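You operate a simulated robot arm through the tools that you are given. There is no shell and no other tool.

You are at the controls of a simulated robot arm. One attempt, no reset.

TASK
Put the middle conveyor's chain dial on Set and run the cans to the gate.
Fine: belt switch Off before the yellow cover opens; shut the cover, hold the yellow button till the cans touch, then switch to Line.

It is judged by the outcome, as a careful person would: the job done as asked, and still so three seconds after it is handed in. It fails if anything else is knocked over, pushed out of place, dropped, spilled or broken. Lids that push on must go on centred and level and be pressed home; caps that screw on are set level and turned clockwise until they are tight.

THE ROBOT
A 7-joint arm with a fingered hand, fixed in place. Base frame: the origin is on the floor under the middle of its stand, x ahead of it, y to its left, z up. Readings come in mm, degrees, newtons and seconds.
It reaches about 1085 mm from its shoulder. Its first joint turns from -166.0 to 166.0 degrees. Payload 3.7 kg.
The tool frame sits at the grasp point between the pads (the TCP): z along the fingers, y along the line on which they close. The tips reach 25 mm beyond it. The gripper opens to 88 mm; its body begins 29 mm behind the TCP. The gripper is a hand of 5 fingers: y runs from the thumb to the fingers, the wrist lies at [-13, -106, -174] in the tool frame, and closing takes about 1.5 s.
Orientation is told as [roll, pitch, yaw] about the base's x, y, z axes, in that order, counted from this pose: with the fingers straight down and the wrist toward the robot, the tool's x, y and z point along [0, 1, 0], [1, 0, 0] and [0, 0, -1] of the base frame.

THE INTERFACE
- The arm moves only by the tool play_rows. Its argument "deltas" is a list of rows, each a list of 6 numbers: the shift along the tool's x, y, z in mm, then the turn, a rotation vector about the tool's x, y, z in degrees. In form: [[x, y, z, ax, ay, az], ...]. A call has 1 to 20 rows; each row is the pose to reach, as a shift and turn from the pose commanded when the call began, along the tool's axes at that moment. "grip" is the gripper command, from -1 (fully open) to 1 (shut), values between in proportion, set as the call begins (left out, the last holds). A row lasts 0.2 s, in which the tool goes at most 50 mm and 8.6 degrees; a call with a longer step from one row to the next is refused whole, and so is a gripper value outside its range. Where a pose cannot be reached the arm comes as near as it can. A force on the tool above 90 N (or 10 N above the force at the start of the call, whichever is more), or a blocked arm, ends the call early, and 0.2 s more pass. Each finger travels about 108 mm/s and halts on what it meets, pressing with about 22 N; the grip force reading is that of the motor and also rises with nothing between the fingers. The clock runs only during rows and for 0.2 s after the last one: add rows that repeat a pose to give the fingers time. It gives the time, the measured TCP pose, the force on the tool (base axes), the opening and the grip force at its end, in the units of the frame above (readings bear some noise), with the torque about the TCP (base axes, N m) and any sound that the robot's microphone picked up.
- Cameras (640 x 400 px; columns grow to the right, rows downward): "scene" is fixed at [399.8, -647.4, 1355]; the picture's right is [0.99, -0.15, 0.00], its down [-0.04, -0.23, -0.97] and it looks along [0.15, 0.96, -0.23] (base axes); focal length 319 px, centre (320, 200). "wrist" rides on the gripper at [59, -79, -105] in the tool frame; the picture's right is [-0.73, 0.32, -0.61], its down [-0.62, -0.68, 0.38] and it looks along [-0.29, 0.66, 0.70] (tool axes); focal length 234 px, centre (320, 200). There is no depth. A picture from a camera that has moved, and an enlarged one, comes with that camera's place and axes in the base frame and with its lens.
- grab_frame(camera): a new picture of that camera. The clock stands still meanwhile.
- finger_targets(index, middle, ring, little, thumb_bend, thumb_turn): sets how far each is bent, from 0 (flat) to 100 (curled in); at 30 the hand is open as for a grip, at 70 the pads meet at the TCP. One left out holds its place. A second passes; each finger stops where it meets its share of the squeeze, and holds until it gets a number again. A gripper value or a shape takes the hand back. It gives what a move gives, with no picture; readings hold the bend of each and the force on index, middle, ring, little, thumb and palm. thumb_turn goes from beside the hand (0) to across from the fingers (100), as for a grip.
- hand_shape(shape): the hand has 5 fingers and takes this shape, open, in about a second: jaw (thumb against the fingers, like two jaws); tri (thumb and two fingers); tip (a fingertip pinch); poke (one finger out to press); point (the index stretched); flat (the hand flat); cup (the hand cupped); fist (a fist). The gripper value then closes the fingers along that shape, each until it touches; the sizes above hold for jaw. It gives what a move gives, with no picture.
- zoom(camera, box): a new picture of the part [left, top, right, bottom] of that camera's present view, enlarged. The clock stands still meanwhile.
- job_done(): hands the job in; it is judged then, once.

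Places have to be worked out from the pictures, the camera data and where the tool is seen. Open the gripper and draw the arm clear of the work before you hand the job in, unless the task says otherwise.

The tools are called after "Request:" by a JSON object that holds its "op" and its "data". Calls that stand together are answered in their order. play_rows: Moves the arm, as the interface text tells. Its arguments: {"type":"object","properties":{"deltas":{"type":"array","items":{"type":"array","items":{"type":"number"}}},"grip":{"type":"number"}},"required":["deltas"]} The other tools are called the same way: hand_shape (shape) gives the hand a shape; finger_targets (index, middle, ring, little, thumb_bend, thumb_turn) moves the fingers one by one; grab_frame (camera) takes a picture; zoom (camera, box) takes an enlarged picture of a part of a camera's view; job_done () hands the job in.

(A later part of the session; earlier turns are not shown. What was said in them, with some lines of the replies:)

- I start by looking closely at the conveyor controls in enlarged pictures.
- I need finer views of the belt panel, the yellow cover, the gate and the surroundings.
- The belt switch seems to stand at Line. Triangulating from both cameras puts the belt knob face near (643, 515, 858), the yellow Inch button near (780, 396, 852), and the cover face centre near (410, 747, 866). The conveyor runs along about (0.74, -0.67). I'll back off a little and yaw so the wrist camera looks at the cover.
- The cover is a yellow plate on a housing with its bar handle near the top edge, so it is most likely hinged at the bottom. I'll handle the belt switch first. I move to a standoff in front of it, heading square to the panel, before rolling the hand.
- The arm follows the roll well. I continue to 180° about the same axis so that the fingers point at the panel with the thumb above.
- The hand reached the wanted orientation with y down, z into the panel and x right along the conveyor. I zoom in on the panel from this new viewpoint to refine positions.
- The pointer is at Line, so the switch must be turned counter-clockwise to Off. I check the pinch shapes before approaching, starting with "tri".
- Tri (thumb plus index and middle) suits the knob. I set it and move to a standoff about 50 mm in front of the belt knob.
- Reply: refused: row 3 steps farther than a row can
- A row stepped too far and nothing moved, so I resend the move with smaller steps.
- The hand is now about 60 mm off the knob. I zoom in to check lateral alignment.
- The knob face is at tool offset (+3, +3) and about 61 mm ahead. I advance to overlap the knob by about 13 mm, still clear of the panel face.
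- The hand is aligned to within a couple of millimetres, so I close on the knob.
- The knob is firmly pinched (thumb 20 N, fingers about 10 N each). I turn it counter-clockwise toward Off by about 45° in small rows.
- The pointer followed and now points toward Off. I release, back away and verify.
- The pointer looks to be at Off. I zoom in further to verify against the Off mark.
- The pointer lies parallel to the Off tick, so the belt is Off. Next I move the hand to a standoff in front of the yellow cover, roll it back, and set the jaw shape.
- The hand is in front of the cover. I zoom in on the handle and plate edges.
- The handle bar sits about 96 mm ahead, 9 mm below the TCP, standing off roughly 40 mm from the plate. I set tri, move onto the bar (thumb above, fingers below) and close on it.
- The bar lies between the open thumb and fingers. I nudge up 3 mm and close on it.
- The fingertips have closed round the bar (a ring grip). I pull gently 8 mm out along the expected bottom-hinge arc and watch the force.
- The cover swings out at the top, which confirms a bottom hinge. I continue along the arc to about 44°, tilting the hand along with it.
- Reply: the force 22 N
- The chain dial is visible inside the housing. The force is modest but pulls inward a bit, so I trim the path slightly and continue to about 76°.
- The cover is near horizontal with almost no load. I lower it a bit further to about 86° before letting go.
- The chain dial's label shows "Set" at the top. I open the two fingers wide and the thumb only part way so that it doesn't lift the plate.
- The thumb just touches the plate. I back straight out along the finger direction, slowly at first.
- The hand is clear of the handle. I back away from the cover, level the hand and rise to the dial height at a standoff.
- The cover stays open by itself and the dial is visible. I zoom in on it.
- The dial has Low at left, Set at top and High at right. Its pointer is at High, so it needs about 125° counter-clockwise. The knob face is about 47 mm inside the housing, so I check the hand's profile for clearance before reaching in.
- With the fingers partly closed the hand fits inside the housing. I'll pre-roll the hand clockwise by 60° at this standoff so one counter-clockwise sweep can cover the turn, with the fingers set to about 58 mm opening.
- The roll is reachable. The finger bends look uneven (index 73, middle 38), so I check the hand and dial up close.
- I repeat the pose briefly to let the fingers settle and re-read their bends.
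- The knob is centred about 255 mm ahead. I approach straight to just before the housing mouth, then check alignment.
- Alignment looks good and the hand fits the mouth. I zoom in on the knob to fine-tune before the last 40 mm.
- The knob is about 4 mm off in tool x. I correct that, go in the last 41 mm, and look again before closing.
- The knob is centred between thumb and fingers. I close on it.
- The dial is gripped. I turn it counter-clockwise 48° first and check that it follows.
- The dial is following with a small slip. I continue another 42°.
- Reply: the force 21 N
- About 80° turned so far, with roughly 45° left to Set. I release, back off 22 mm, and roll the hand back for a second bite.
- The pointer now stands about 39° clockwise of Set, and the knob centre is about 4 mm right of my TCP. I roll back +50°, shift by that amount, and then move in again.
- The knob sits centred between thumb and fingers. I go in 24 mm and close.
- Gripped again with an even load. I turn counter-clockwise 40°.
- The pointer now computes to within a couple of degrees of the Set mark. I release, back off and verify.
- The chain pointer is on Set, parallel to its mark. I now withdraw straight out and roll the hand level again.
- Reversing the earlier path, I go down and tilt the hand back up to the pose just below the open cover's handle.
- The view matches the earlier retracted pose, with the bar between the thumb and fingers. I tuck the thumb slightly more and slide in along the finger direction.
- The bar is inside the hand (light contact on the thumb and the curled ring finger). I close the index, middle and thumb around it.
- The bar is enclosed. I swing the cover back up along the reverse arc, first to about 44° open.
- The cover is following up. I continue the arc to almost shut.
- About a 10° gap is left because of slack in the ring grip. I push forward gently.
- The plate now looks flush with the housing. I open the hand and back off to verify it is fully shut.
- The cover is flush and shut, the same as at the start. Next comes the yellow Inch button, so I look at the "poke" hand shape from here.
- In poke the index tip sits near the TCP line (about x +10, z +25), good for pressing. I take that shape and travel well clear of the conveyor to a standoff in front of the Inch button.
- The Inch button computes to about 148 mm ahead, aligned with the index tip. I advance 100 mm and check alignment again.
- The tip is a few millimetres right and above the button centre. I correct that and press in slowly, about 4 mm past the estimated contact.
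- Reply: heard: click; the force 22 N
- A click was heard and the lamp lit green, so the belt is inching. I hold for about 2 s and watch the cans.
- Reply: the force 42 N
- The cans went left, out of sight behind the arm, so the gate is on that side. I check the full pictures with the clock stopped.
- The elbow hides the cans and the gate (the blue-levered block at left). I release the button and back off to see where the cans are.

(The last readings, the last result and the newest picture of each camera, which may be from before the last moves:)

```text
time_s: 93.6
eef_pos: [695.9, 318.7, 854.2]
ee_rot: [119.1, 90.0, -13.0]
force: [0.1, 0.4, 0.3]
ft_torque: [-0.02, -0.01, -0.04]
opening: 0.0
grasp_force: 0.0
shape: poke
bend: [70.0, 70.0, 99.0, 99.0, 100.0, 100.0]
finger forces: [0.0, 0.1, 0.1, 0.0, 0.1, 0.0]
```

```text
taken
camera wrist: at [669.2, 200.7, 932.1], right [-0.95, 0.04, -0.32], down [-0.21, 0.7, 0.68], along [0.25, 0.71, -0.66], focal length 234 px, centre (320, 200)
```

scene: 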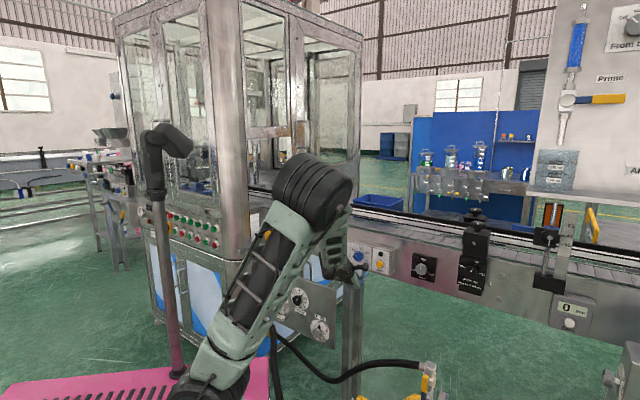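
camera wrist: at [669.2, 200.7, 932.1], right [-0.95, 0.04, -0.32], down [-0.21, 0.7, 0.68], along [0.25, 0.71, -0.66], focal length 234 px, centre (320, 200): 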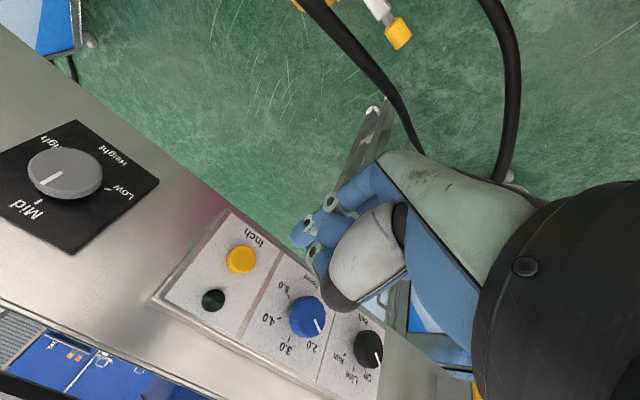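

Still hidden. I move back to the earlier high standoff, where the arm left the belt in view.

Request:
{"op": "play_rows", "data": {"deltas": [[-10, -5, -35, 0, 0, 0], [-25, -20, -65, 0, 0, 0], [-45, -40, -90, 0, 0, 0], [-68, -62, -110, 0, 0, 0], [-92, -84, -125, 0, 0, 0], [-118, -106, -135, 0, 0, 0], [-145, -128, -142, 0, 0, 0], [-172, -148, -144, 0, 0, 0], [-172, -148, -144, 0, 0, 0]]}}

Request:
{"op": "grab_frame", "data": {"camera": "scene"}}

Request:
{"op": "zoom", "data": {"camera": "scene", "box": [250, 170, 430, 280]}}

Request:
{"op": "grab_frame", "data": {"camera": "wrist"}}

```text
time_s: 95.6
eef_pos: [470.8, 330.4, 1000.3]
ee_rot: [86.0, 90.0, -46.1]
force: [-0.3, 0.3, -0.1]
ft_torque: [0.02, 0.01, -0.01]
opening: 0.1
grasp_force: 0.0
shape: poke
bend: [70.0, 70.0, 99.0, 99.0, 100.0, 100.0]
finger forces: [0.1, 0.0, 0.0, 0.0, 0.1, 0.0]
```

```text
taken
```

scene: 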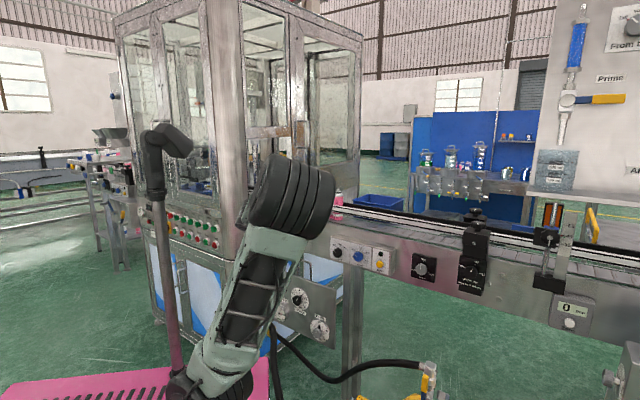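

```text
3.56 times, centred on (340, 225) of scene
camera zoom: at [399.8, -647.4, 1355.0], right [0.99, -0.15, 0.0], down [-0.04, -0.23, -0.97], along [0.15, 0.96, -0.23], focal length 1134 px, centre (249, 111)
```

zoom: 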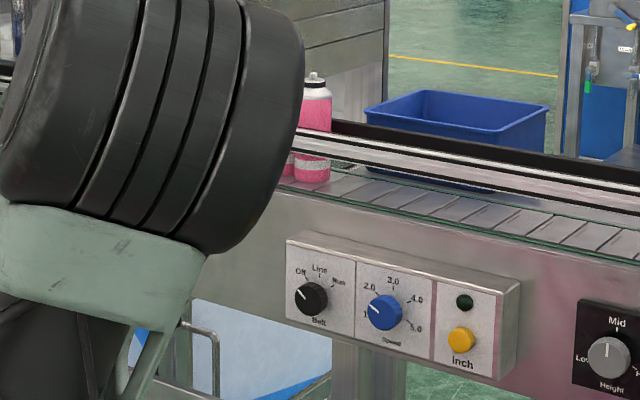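

```text
taken
camera wrist: at [444.8, 212.8, 1077.8], right [-0.95, 0.04, -0.32], down [-0.21, 0.7, 0.68], along [0.25, 0.71, -0.66], focal length 234 px, centre (320, 200)
```

wrist: 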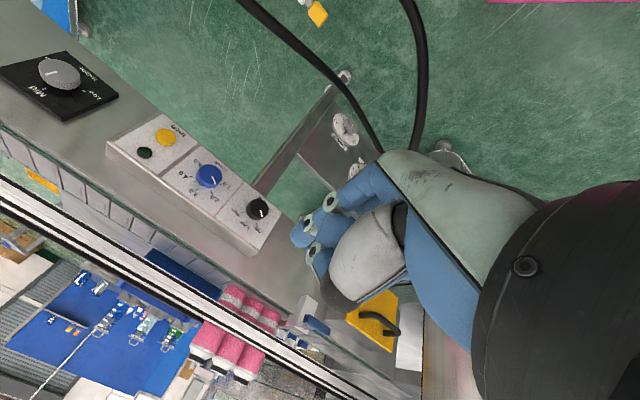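

The wrist camera sees the three cans bunched near the gate. I zoom in.

Request:
{"op": "zoom", "data": {"camera": "wrist", "box": [170, 270, 340, 395]}}

Request:
{"op": "zoom", "data": {"camera": "scene", "box": [310, 180, 370, 230]}}

```text
3.20 times, centred on (255, 332) of wrist
camera zoom: at [444.8, 212.8, 1077.8], right [-0.95, 0.04, -0.32], down [-0.21, 0.7, 0.68], along [0.25, 0.71, -0.66], focal length 749 px, centre (528, -224)
```

zoom: 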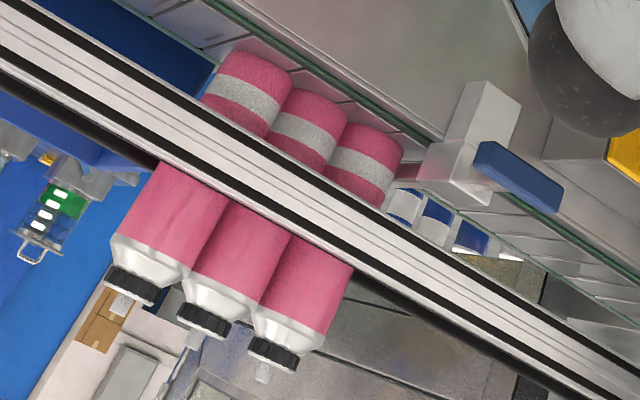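

```text
8.00 times, centred on (340, 205) of scene
camera zoom: at [399.8, -647.4, 1355.0], right [0.99, -0.15, 0.0], down [-0.04, -0.23, -0.97], along [0.15, 0.96, -0.23], focal length 2553 px, centre (160, 160)
```

zoom: 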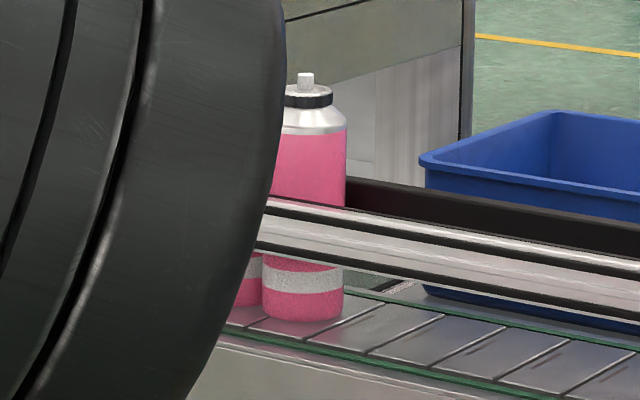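

The can spacing computes to about 42–44 mm for cans about 42 mm wide, so they are touching or nearly so. I zoom in further to check for gaps.

Request:
{"op": "zoom", "data": {"camera": "wrist", "box": [195, 315, 275, 390]}}

Request:
{"op": "zoom", "data": {"camera": "wrist", "box": [220, 280, 310, 345]}}

```text
5.33 times, centred on (235, 352) of wrist
camera zoom: at [444.8, 212.8, 1077.8], right [-0.95, 0.04, -0.32], down [-0.21, 0.7, 0.68], along [0.25, 0.71, -0.66], focal length 1249 px, centre (773, -613)
```

zoom: 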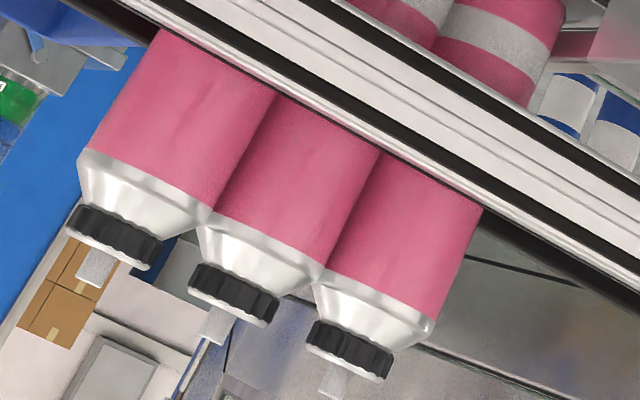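

```text
6.15 times, centred on (265, 312) of wrist
camera zoom: at [444.8, 212.8, 1077.8], right [-0.95, 0.04, -0.32], down [-0.21, 0.7, 0.68], along [0.25, 0.71, -0.66], focal length 1441 px, centre (658, -492)
```

zoom: 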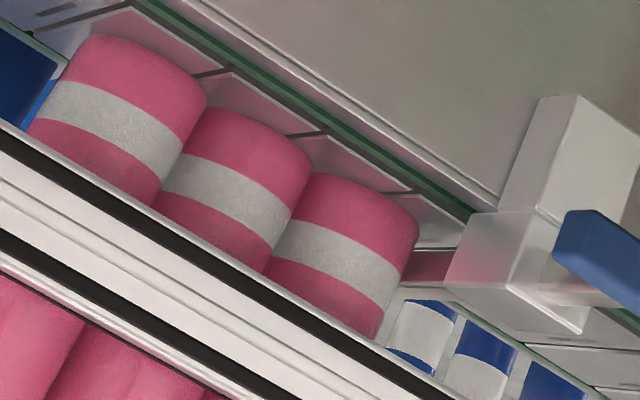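

To see any gap directly, I move the wrist camera square to the cans (about 170 mm left and 110 mm closer, still well short of the conveyor).

Request:
{"op": "play_rows", "data": {"deltas": [[-30, -3, 10, 0, 0, 0], [-62, -6, 25, 0, 0, 0], [-95, -10, 42, 0, 0, 0], [-128, -14, 62, 0, 0, 0], [-152, -17, 85, 0, 0, 0], [-172, -20, 110, 0, 0, 0], [-172, -20, 110, 0, 0, 0]]}}

Request:
{"op": "grab_frame", "data": {"camera": "wrist"}}

Request:
{"op": "grab_frame", "data": {"camera": "scene"}}

```text
time_s: 97.2
eef_pos: [417.2, 526.5, 1021.1]
ee_rot: [136.1, 90.0, 3.9]
force: [1.2, -0.5, 0.5]
ft_torque: [0.0, 0.0, 0.02]
opening: 0.0
grasp_force: 0.1
shape: poke
bend: [70.0, 70.0, 99.0, 99.0, 100.0, 100.0]
finger forces: [0.0, 0.1, 0.0, 0.1, 0.0, 0.0]
```

```text
taken
camera wrist: at [392.3, 408.7, 1098.5], right [-0.95, 0.04, -0.32], down [-0.2, 0.7, 0.68], along [0.25, 0.71, -0.66], focal length 234 px, centre (320, 200)
```

wrist: 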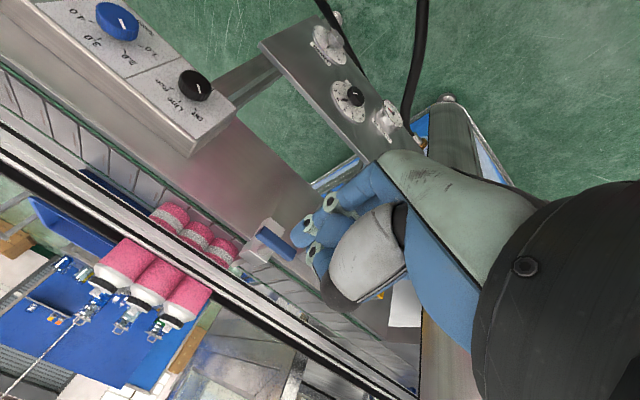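

```text
taken
```

scene: 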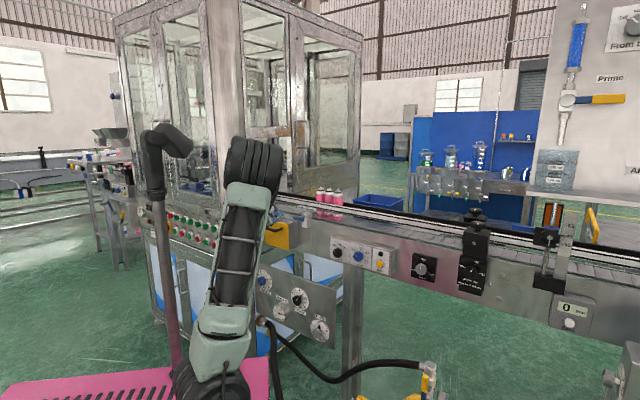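

Both cameras now see the cans. I zoom in on them.

Request:
{"op": "zoom", "data": {"camera": "scene", "box": [300, 180, 350, 220]}}

Request:
{"op": "zoom", "data": {"camera": "wrist", "box": [80, 190, 300, 340]}}

Request:
{"op": "zoom", "data": {"camera": "wrist", "box": [140, 195, 260, 275]}}

```text
10.00 times, centred on (325, 200) of scene
camera zoom: at [399.8, -647.4, 1355.0], right [0.99, -0.15, 0.0], down [-0.04, -0.23, -0.97], along [0.15, 0.96, -0.23], focal length 3191 px, centre (270, 200)
```

zoom: 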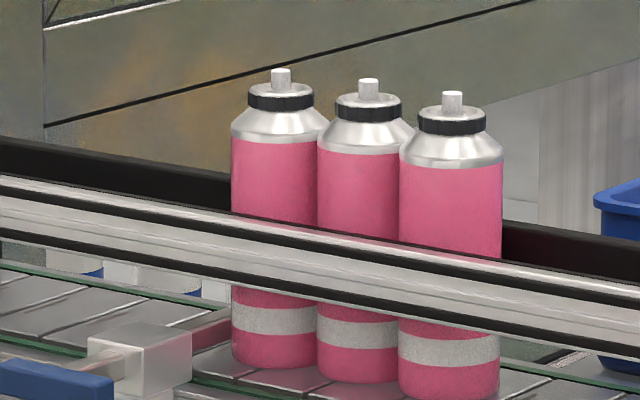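

```text
2.67 times, centred on (190, 265) of wrist
camera zoom: at [392.3, 408.7, 1098.5], right [-0.95, 0.04, -0.32], down [-0.2, 0.7, 0.68], along [0.25, 0.71, -0.66], focal length 624 px, centre (667, 27)
```

zoom: 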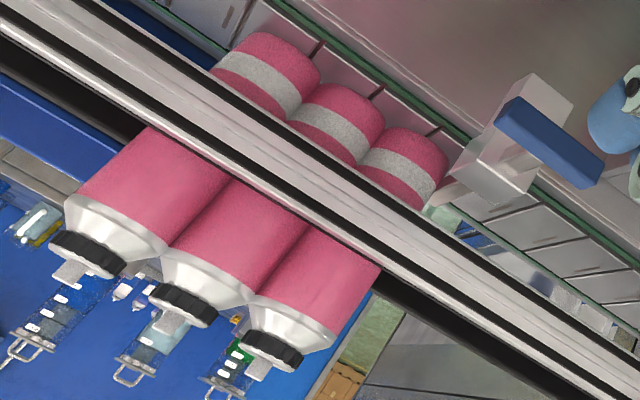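

```text
5.00 times, centred on (200, 235) of wrist
camera zoom: at [392.3, 408.7, 1098.5], right [-0.95, 0.04, -0.32], down [-0.2, 0.7, 0.68], along [0.25, 0.71, -0.66], focal length 1171 px, centre (920, 25)
```

zoom: 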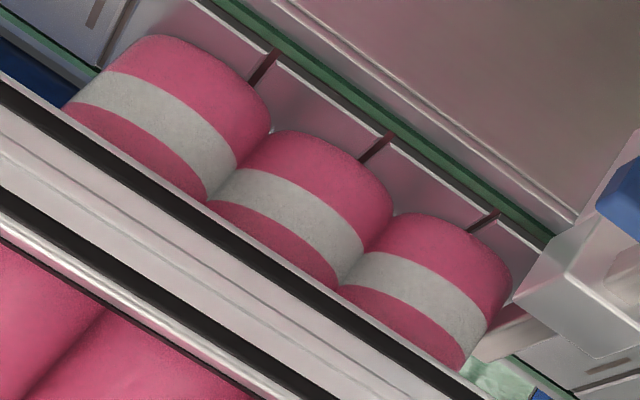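

Scene and wrist views agree. The cans stand at u ≈ −31, 14 and 57, spaced 43–45 mm for a can diameter of about 45 mm, with no visible gaps and the first one against the gate arm, so they touch. Now I return to the belt switch with the tri shape, pre-rolled 45° counter-clockwise.

Request:
{"op": "hand_shape", "data": {"shape": "tri"}}

Request:
{"op": "play_rows", "data": {"deltas": [[0, 0, -25, 0, 0, 0], [0, 0, -50, 0, 0, 0], [30, 27, -50, 0, 0, -7.5], [60, 54, -50, 0, 0, -15], [90, 82, -50, 0, 0, -22.5], [120, 109, -50, 0, 0, -30], [150, 136, -50, 0, 0, -37.5], [179.4, 163.5, -50, 0, 0, -45], [179.4, 163.5, -20, 0, 0, -45], [179.4, 163.5, 15, 0, 0, -45], [179.4, 163.5, 50, 0, 0, -45], [179.4, 163.5, 69, 0, 0, -45], [179.4, 163.5, 69, 0, 0, -45]]}}

Request:
{"op": "grab_frame", "data": {"camera": "wrist"}}

Request:
{"op": "grab_frame", "data": {"camera": "scene"}}

```text
time_s: 98.1
eef_pos: [418.9, 526.6, 1019.4]
ee_rot: [133.8, 90.0, 1.7]
force: [0.1, 0.0, 0.4]
ft_torque: [0.02, 0.03, 0.0]
opening: 87.9
grasp_force: 0.2
shape: tri
bend: [30.0, 30.0, 99.0, 99.0, 30.0, 98.0]
finger forces: [0.0, 0.0, 0.1, 0.1, 0.1, 0.0]
```

```text
time_s: 100.9
eef_pos: [599.1, 459.1, 856.0]
ee_rot: [90.0, 45.0, -42.2]
force: [-1.1, -0.9, 0.4]
ft_torque: [0.01, 0.01, -0.02]
opening: 87.8
grasp_force: 0.0
shape: tri
bend: [30.0, 30.0, 99.0, 99.0, 30.0, 98.0]
finger forces: [0.0, 0.0, 0.0, 0.1, 0.1, 0.0]
```

```text
taken
camera wrist: at [519.4, 390.1, 952.8], right [-0.62, -0.26, -0.74], down [-0.43, 0.9, 0.04], along [0.66, 0.34, -0.67], focal length 234 px, centre (320, 200)
```

wrist: 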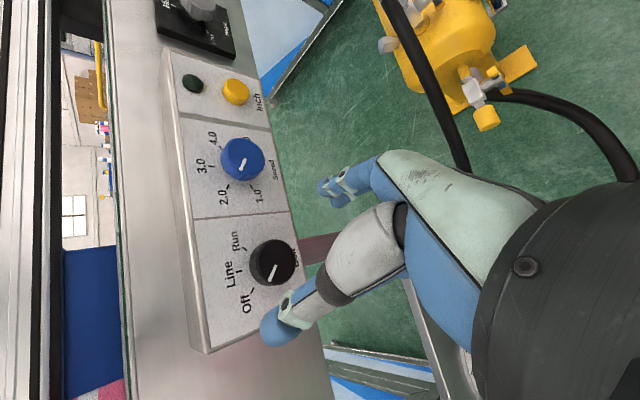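

```text
taken
```

scene: 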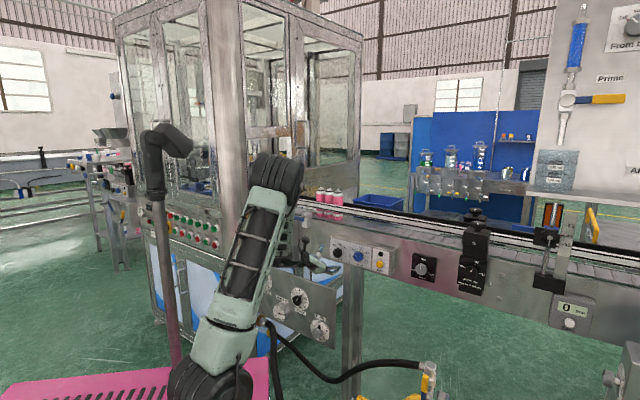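

The pointer still reads Off and the hand is aligned to within about 2 mm. I advance onto the knob, correcting slightly.

Request:
{"op": "play_rows", "data": {"deltas": [[-1, -1.5, 12, 0, 0, 0], [-1, -1.5, 26, 0, 0, 0], [-1, -1.5, 40, 0, 0, 0], [-1, -1.5, 50, 0, 0, 0], [-1, -1.5, 56.5, 0, 0, 0], [-1, -1.5, 56.5, 0, 0, 0]]}}

Request:
{"op": "zoom", "data": {"camera": "wrist", "box": [200, 150, 420, 360]}}

Request:
{"op": "zoom", "data": {"camera": "scene", "box": [300, 225, 370, 280]}}

```text
time_s: 102.3
eef_pos: [635.1, 499.5, 858.0]
ee_rot: [90.0, 44.9, -42.1]
force: [0.1, -0.2, 0.2]
ft_torque: [0.01, 0.04, -0.01]
opening: 88.0
grasp_force: 0.0
shape: tri
bend: [30.0, 30.0, 99.0, 99.0, 30.0, 98.0]
finger forces: [0.1, 0.1, 0.1, 0.1, 0.0, 0.0]
```

```text
1.90 times, centred on (310, 255) of wrist
camera zoom: at [555.1, 430.5, 954.4], right [-0.62, -0.26, -0.74], down [-0.43, 0.9, 0.04], along [0.66, 0.34, -0.67], focal length 446 px, centre (339, 95)
```

zoom: 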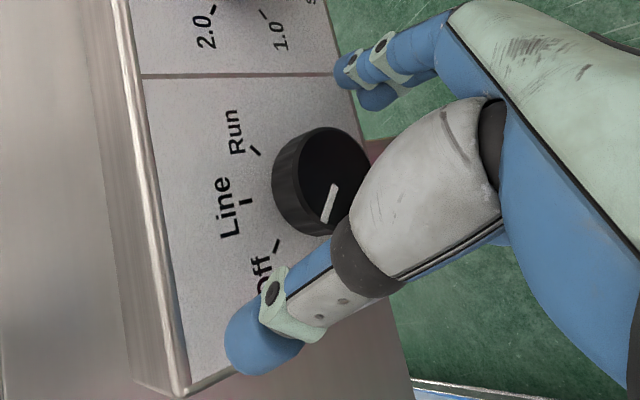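

```text
7.27 times, centred on (335, 252) of scene
camera zoom: at [399.8, -647.4, 1355.0], right [0.99, -0.15, 0.0], down [-0.04, -0.23, -0.97], along [0.15, 0.96, -0.23], focal length 2320 px, centre (211, -182)
```

zoom: 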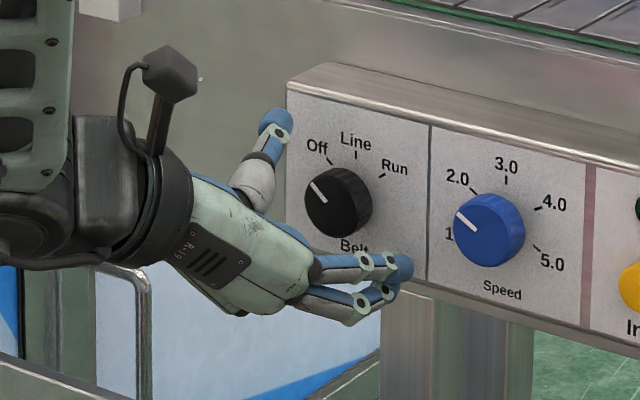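

The knob is well centred between thumb and fingers. I close on it.

Request:
{"op": "play_rows", "data": {"deltas": [[0, 0, 0, 0, 0, 0], [0, 0, 0, 0, 0, 0], [0, 0, 0, 0, 0, 0], [0, 0, 0, 0, 0, 0], [0, 0, 0, 0, 0, 0], [0, 0, 0, 0, 0, 0], [0, 0, 0, 0, 0, 0]], "grip": 1}}

Request:
{"op": "zoom", "data": {"camera": "wrist", "box": [200, 150, 420, 360]}}

Request:
{"op": "zoom", "data": {"camera": "scene", "box": [300, 225, 370, 280]}}

```text
time_s: 103.9
eef_pos: [635.4, 500.0, 857.6]
ee_rot: [90.0, 45.0, -42.2]
force: [1.6, 0.9, 0.8]
ft_torque: [-0.01, 0.01, -0.02]
opening: 28.6
grasp_force: 21.9
shape: tri
bend: [74.0, 50.0, 100.0, 100.0, 74.0, 100.0]
finger forces: [9.5, 9.8, 0.1, 0.0, 19.7, 0.1]
```

```text
1.90 times, centred on (310, 255) of wrist
camera zoom: at [555.0, 430.4, 954.4], right [-0.62, -0.26, -0.74], down [-0.43, 0.9, 0.04], along [0.66, 0.34, -0.67], focal length 446 px, centre (339, 95)
```

zoom: 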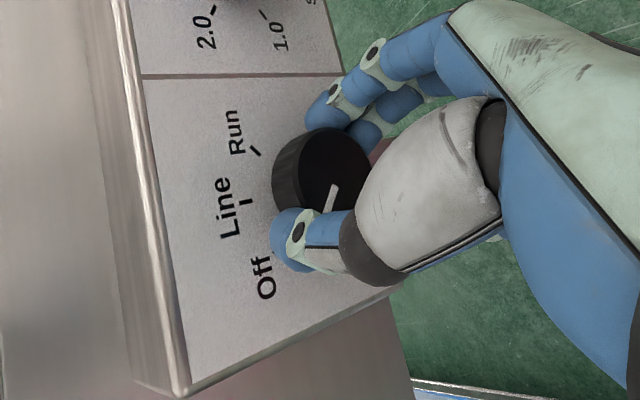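

```text
7.27 times, centred on (335, 252) of scene
camera zoom: at [399.8, -647.4, 1355.0], right [0.99, -0.15, 0.0], down [-0.04, -0.23, -0.97], along [0.15, 0.96, -0.23], focal length 2320 px, centre (211, -182)
```

zoom: 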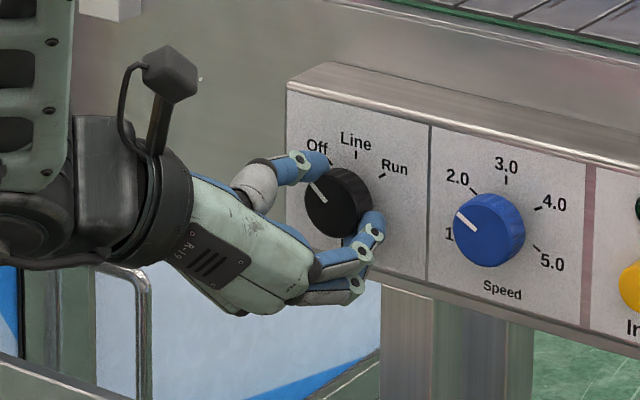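

A balanced grip with almost no side force. I turn clockwise 44° toward Line.

Request:
{"op": "play_rows", "data": {"deltas": [[0, 0, 0, 0, 0, 6], [0, 0, 0, 0, 0, 12], [0, 0, 0, 0, 0, 18], [0, 0, 0, 0, 0, 24], [0, 0, 0, 0, 0, 30], [0, 0, 0, 0, 0, 36], [0, 0, 0, 0, 0, 41], [0, 0, 0, 0, 0, 44], [0, 0, 0, 0, 0, 44]]}}

Request:
{"op": "zoom", "data": {"camera": "wrist", "box": [200, 150, 420, 360]}}

Request:
{"op": "zoom", "data": {"camera": "scene", "box": [300, 225, 370, 280]}}

```text
time_s: 105.9
eef_pos: [634.8, 499.2, 856.2]
ee_rot: [90.5, 89.1, -41.6]
force: [5.4, -4.2, 0.0]
ft_torque: [0.04, -0.07, -0.11]
opening: 28.4
grasp_force: 21.7
shape: tri
bend: [74.0, 51.0, 100.0, 100.0, 75.0, 99.0]
finger forces: [11.8, 9.7, 0.0, 0.0, 21.5, 0.0]
```

```text
1.90 times, centred on (310, 255) of wrist
camera zoom: at [607.9, 382.4, 935.9], right [-0.94, 0.03, -0.34], down [-0.21, 0.71, 0.67], along [0.26, 0.7, -0.66], focal length 446 px, centre (339, 95)
```

zoom: 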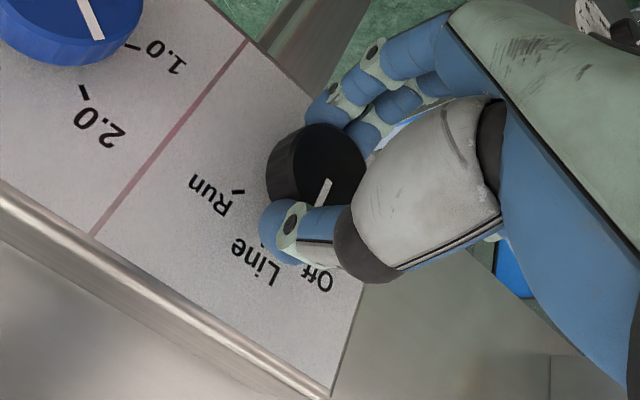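

```text
7.27 times, centred on (335, 252) of scene
camera zoom: at [399.8, -647.4, 1355.0], right [0.99, -0.15, 0.0], down [-0.04, -0.23, -0.97], along [0.15, 0.96, -0.23], focal length 2320 px, centre (211, -182)
```

zoom: 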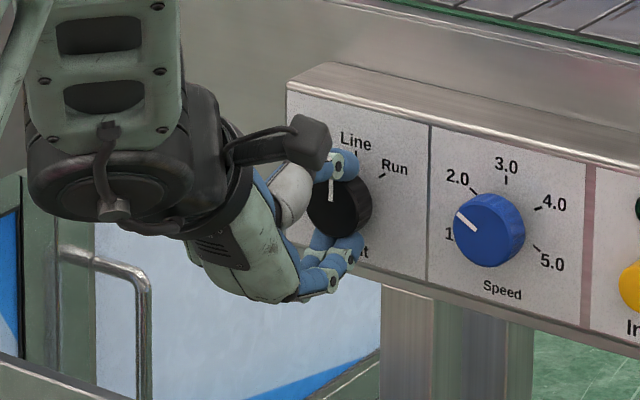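

The pointer now stands vertical, at Line. I release, back away and verify.

Request:
{"op": "play_rows", "data": {"deltas": [[0, 0, 0, 0, 0, 0], [0, 0, 0, 0, 0, 0], [0, 0, 0, 0, 0, 0], [0, 0, 0, 0, 0, 0], [0, 0, 0, 0, 0, 0], [0, 0, 0, 0, 0, 0], [0, 0, -12, 0, 0, 0], [0, 0, -28, 0, 0, 0], [0, 0, -55, 0, 0, 0], [0, 0, -90, 0, 0, 0], [0, 0, -90, 0, 0, 0]], "grip": -1}}

Request:
{"op": "zoom", "data": {"camera": "scene", "box": [325, 232, 361, 264]}}

Request:
{"op": "zoom", "data": {"camera": "wrist", "box": [200, 180, 340, 310]}}

Request:
{"op": "grab_frame", "data": {"camera": "scene"}}

```text
time_s: 108.3
eef_pos: [574.3, 434.3, 857.4]
ee_rot: [91.5, 89.0, -40.5]
force: [0.8, 0.3, -0.5]
ft_torque: [-0.01, -0.02, 0.02]
opening: 87.9
grasp_force: 0.0
shape: tri
bend: [30.0, 30.0, 99.0, 99.0, 30.0, 98.0]
finger forces: [0.0, 0.0, 0.0, 0.0, 0.1, 0.0]
```

```text
12.50 times, centred on (343, 248) of scene
camera zoom: at [399.8, -647.4, 1355.0], right [0.99, -0.15, 0.0], down [-0.04, -0.23, -0.97], along [0.15, 0.96, -0.23], focal length 3988 px, centre (32, -400)
```

zoom: 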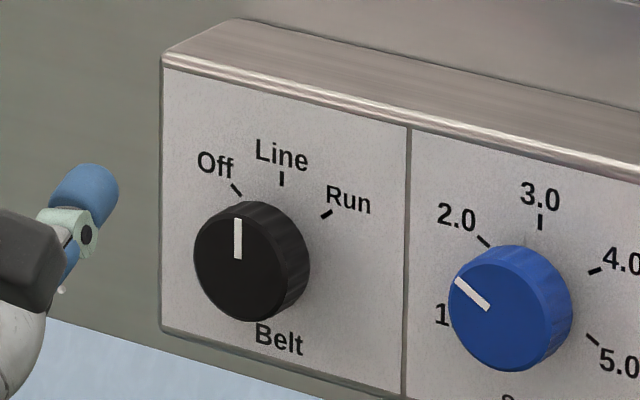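

```text
3.08 times, centred on (270, 245) of wrist
camera zoom: at [548.1, 317.5, 936.1], right [-0.94, 0.03, -0.34], down [-0.21, 0.71, 0.67], along [0.26, 0.7, -0.66], focal length 720 px, centre (474, 62)
```

zoom: 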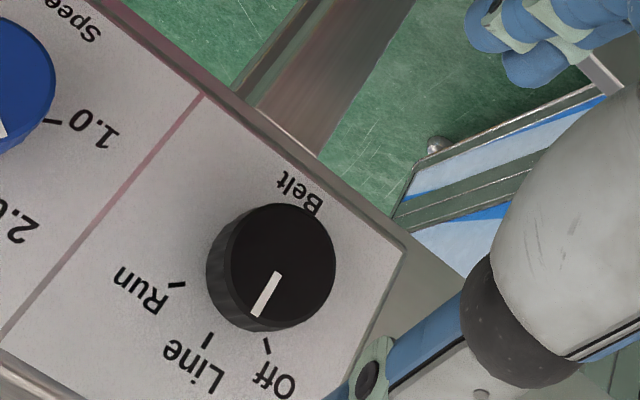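

```text
taken
```

scene: 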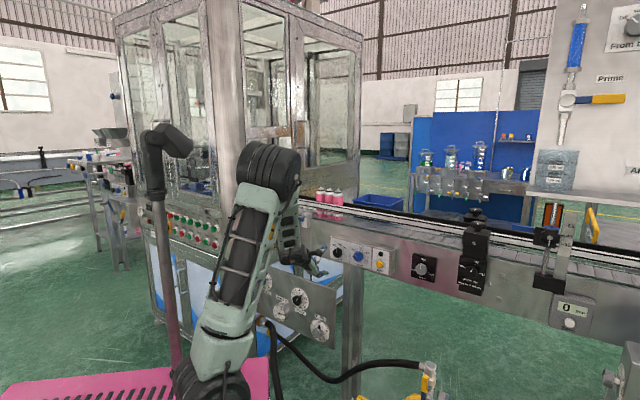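

The belt pointer is on Line. I draw the arm well back and up, then check everything once more.

Request:
{"op": "play_rows", "data": {"deltas": [[0, -10, -30, 0, 0, 0], [0, -25, -65, 0, 0, 0], [-10, -45, -95, 0, 0, 0], [-25, -70, -120, 0, 0, 0], [-45, -95, -140, 0, 0, 0], [-70, -120, -155, 0, 0, 0], [-95, -140, -165, 0, 0, 0], [-95, -140, -165, 0, 0, 0]]}}

Request:
{"op": "grab_frame", "data": {"camera": "scene"}}

Request:
{"op": "zoom", "data": {"camera": "scene", "box": [250, 170, 430, 290]}}

Request:
{"op": "grab_frame", "data": {"camera": "wrist"}}

```text
time_s: 110.1
eef_pos: [393.2, 376.6, 996.4]
ee_rot: [90.1, 89.0, -42.1]
force: [-0.4, -0.3, -0.1]
ft_torque: [0.02, 0.03, 0.0]
opening: 87.5
grasp_force: 0.1
shape: tri
bend: [30.0, 30.0, 99.0, 99.0, 30.0, 98.0]
finger forces: [0.0, 0.0, 0.0, 0.0, 0.1, 0.0]
```

```text
taken
```

scene: 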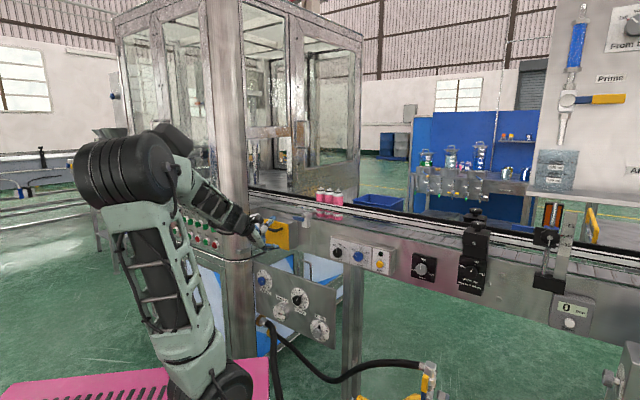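

```text
3.33 times, centred on (340, 230) of scene
camera zoom: at [399.8, -647.4, 1355.0], right [0.99, -0.15, 0.0], down [-0.04, -0.23, -0.97], along [0.15, 0.96, -0.23], focal length 1064 px, centre (253, 100)
```

zoom: 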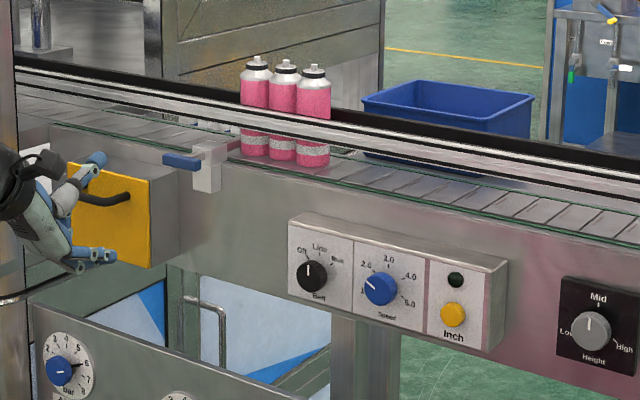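

```text
taken
camera wrist: at [365.0, 259.9, 1075.3], right [-0.94, 0.03, -0.34], down [-0.21, 0.71, 0.67], along [0.26, 0.7, -0.66], focal length 234 px, centre (320, 200)
```

wrist: 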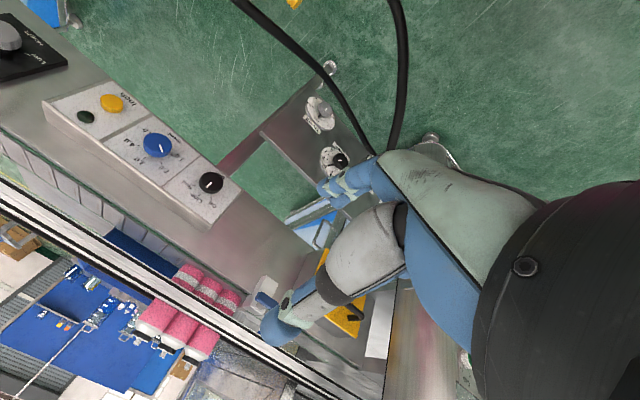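

Request:
{"op": "zoom", "data": {"camera": "scene", "box": [290, 180, 350, 230]}}

Request:
{"op": "zoom", "data": {"camera": "wrist", "box": [130, 250, 300, 370]}}

Request:
{"op": "zoom", "data": {"camera": "scene", "box": [260, 205, 320, 255]}}

```text
8.00 times, centred on (320, 205) of scene
camera zoom: at [399.8, -647.4, 1355.0], right [0.99, -0.15, 0.0], down [-0.04, -0.23, -0.97], along [0.15, 0.96, -0.23], focal length 2553 px, centre (320, 160)
```

zoom: 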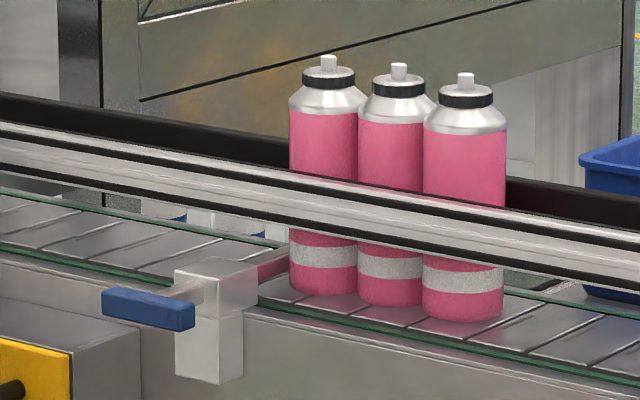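

```text
3.33 times, centred on (215, 310) of wrist
camera zoom: at [365.0, 259.9, 1075.3], right [-0.94, 0.03, -0.34], down [-0.21, 0.71, 0.67], along [0.26, 0.7, -0.66], focal length 781 px, centre (670, -167)
```

zoom: 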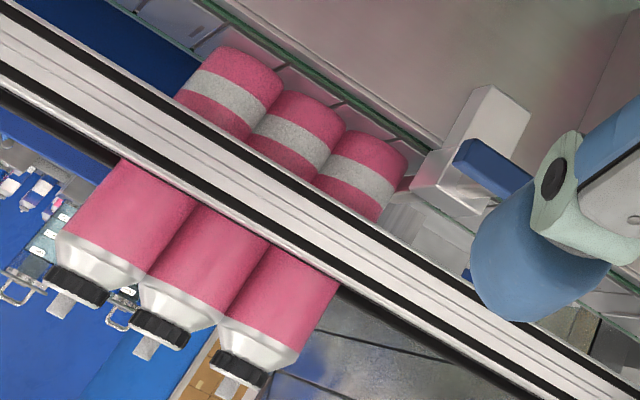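

```text
8.00 times, centred on (290, 230) of scene
camera zoom: at [399.8, -647.4, 1355.0], right [0.99, -0.15, 0.0], down [-0.04, -0.23, -0.97], along [0.15, 0.96, -0.23], focal length 2553 px, centre (560, -40)
```

zoom: 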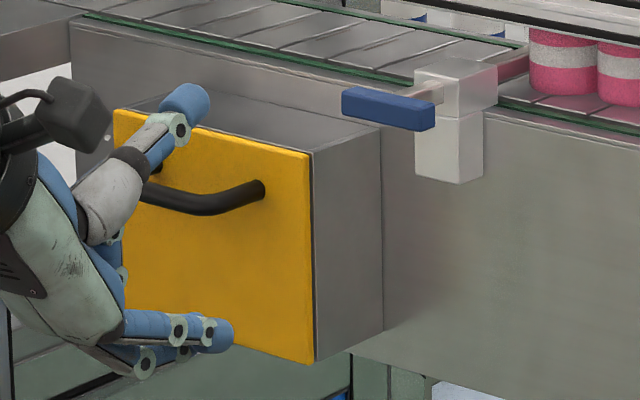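

Final checks are good. The cover's corners match their starting positions, so it is shut. The three cans stand upright and touching at the gate, the belt pointer is on Line, the chain dial was left on Set, and the open hand is well clear. I hand the job in.

Request:
{"op": "job_done", "data": {}}

```text
The job is handed in.
```

The middle conveyor's chain dial is on Set, and the three cans stand upright and touching at the gate. I handed the job in with the hand open and drawn clear.

- **Belt switch:** I turned it from Line to Off before opening the yellow cover, and back to Line at the end. The pointer lines up with the Line mark.
- **Chain dial:** It was on High. I turned it counter-clockwise to Set in two grips, and after I let go the pointer was parallel with the Set mark.
- **Yellow cover:** It is shut, with its edges back where they were at the start.
- **Cans:** I held the yellow Inch button for about 2.5 seconds. My arm hid the cans while it was pressed, so I released it and moved the camera to check them. The cans are spaced 43–45 mm apart and are about 45 mm wide, and I could see no gaps. The first one appears to rest against the gate arm.

The chain dial has been behind the cover since I shut it, so its last check was just before closing. Nothing else was knocked or moved that I could see.
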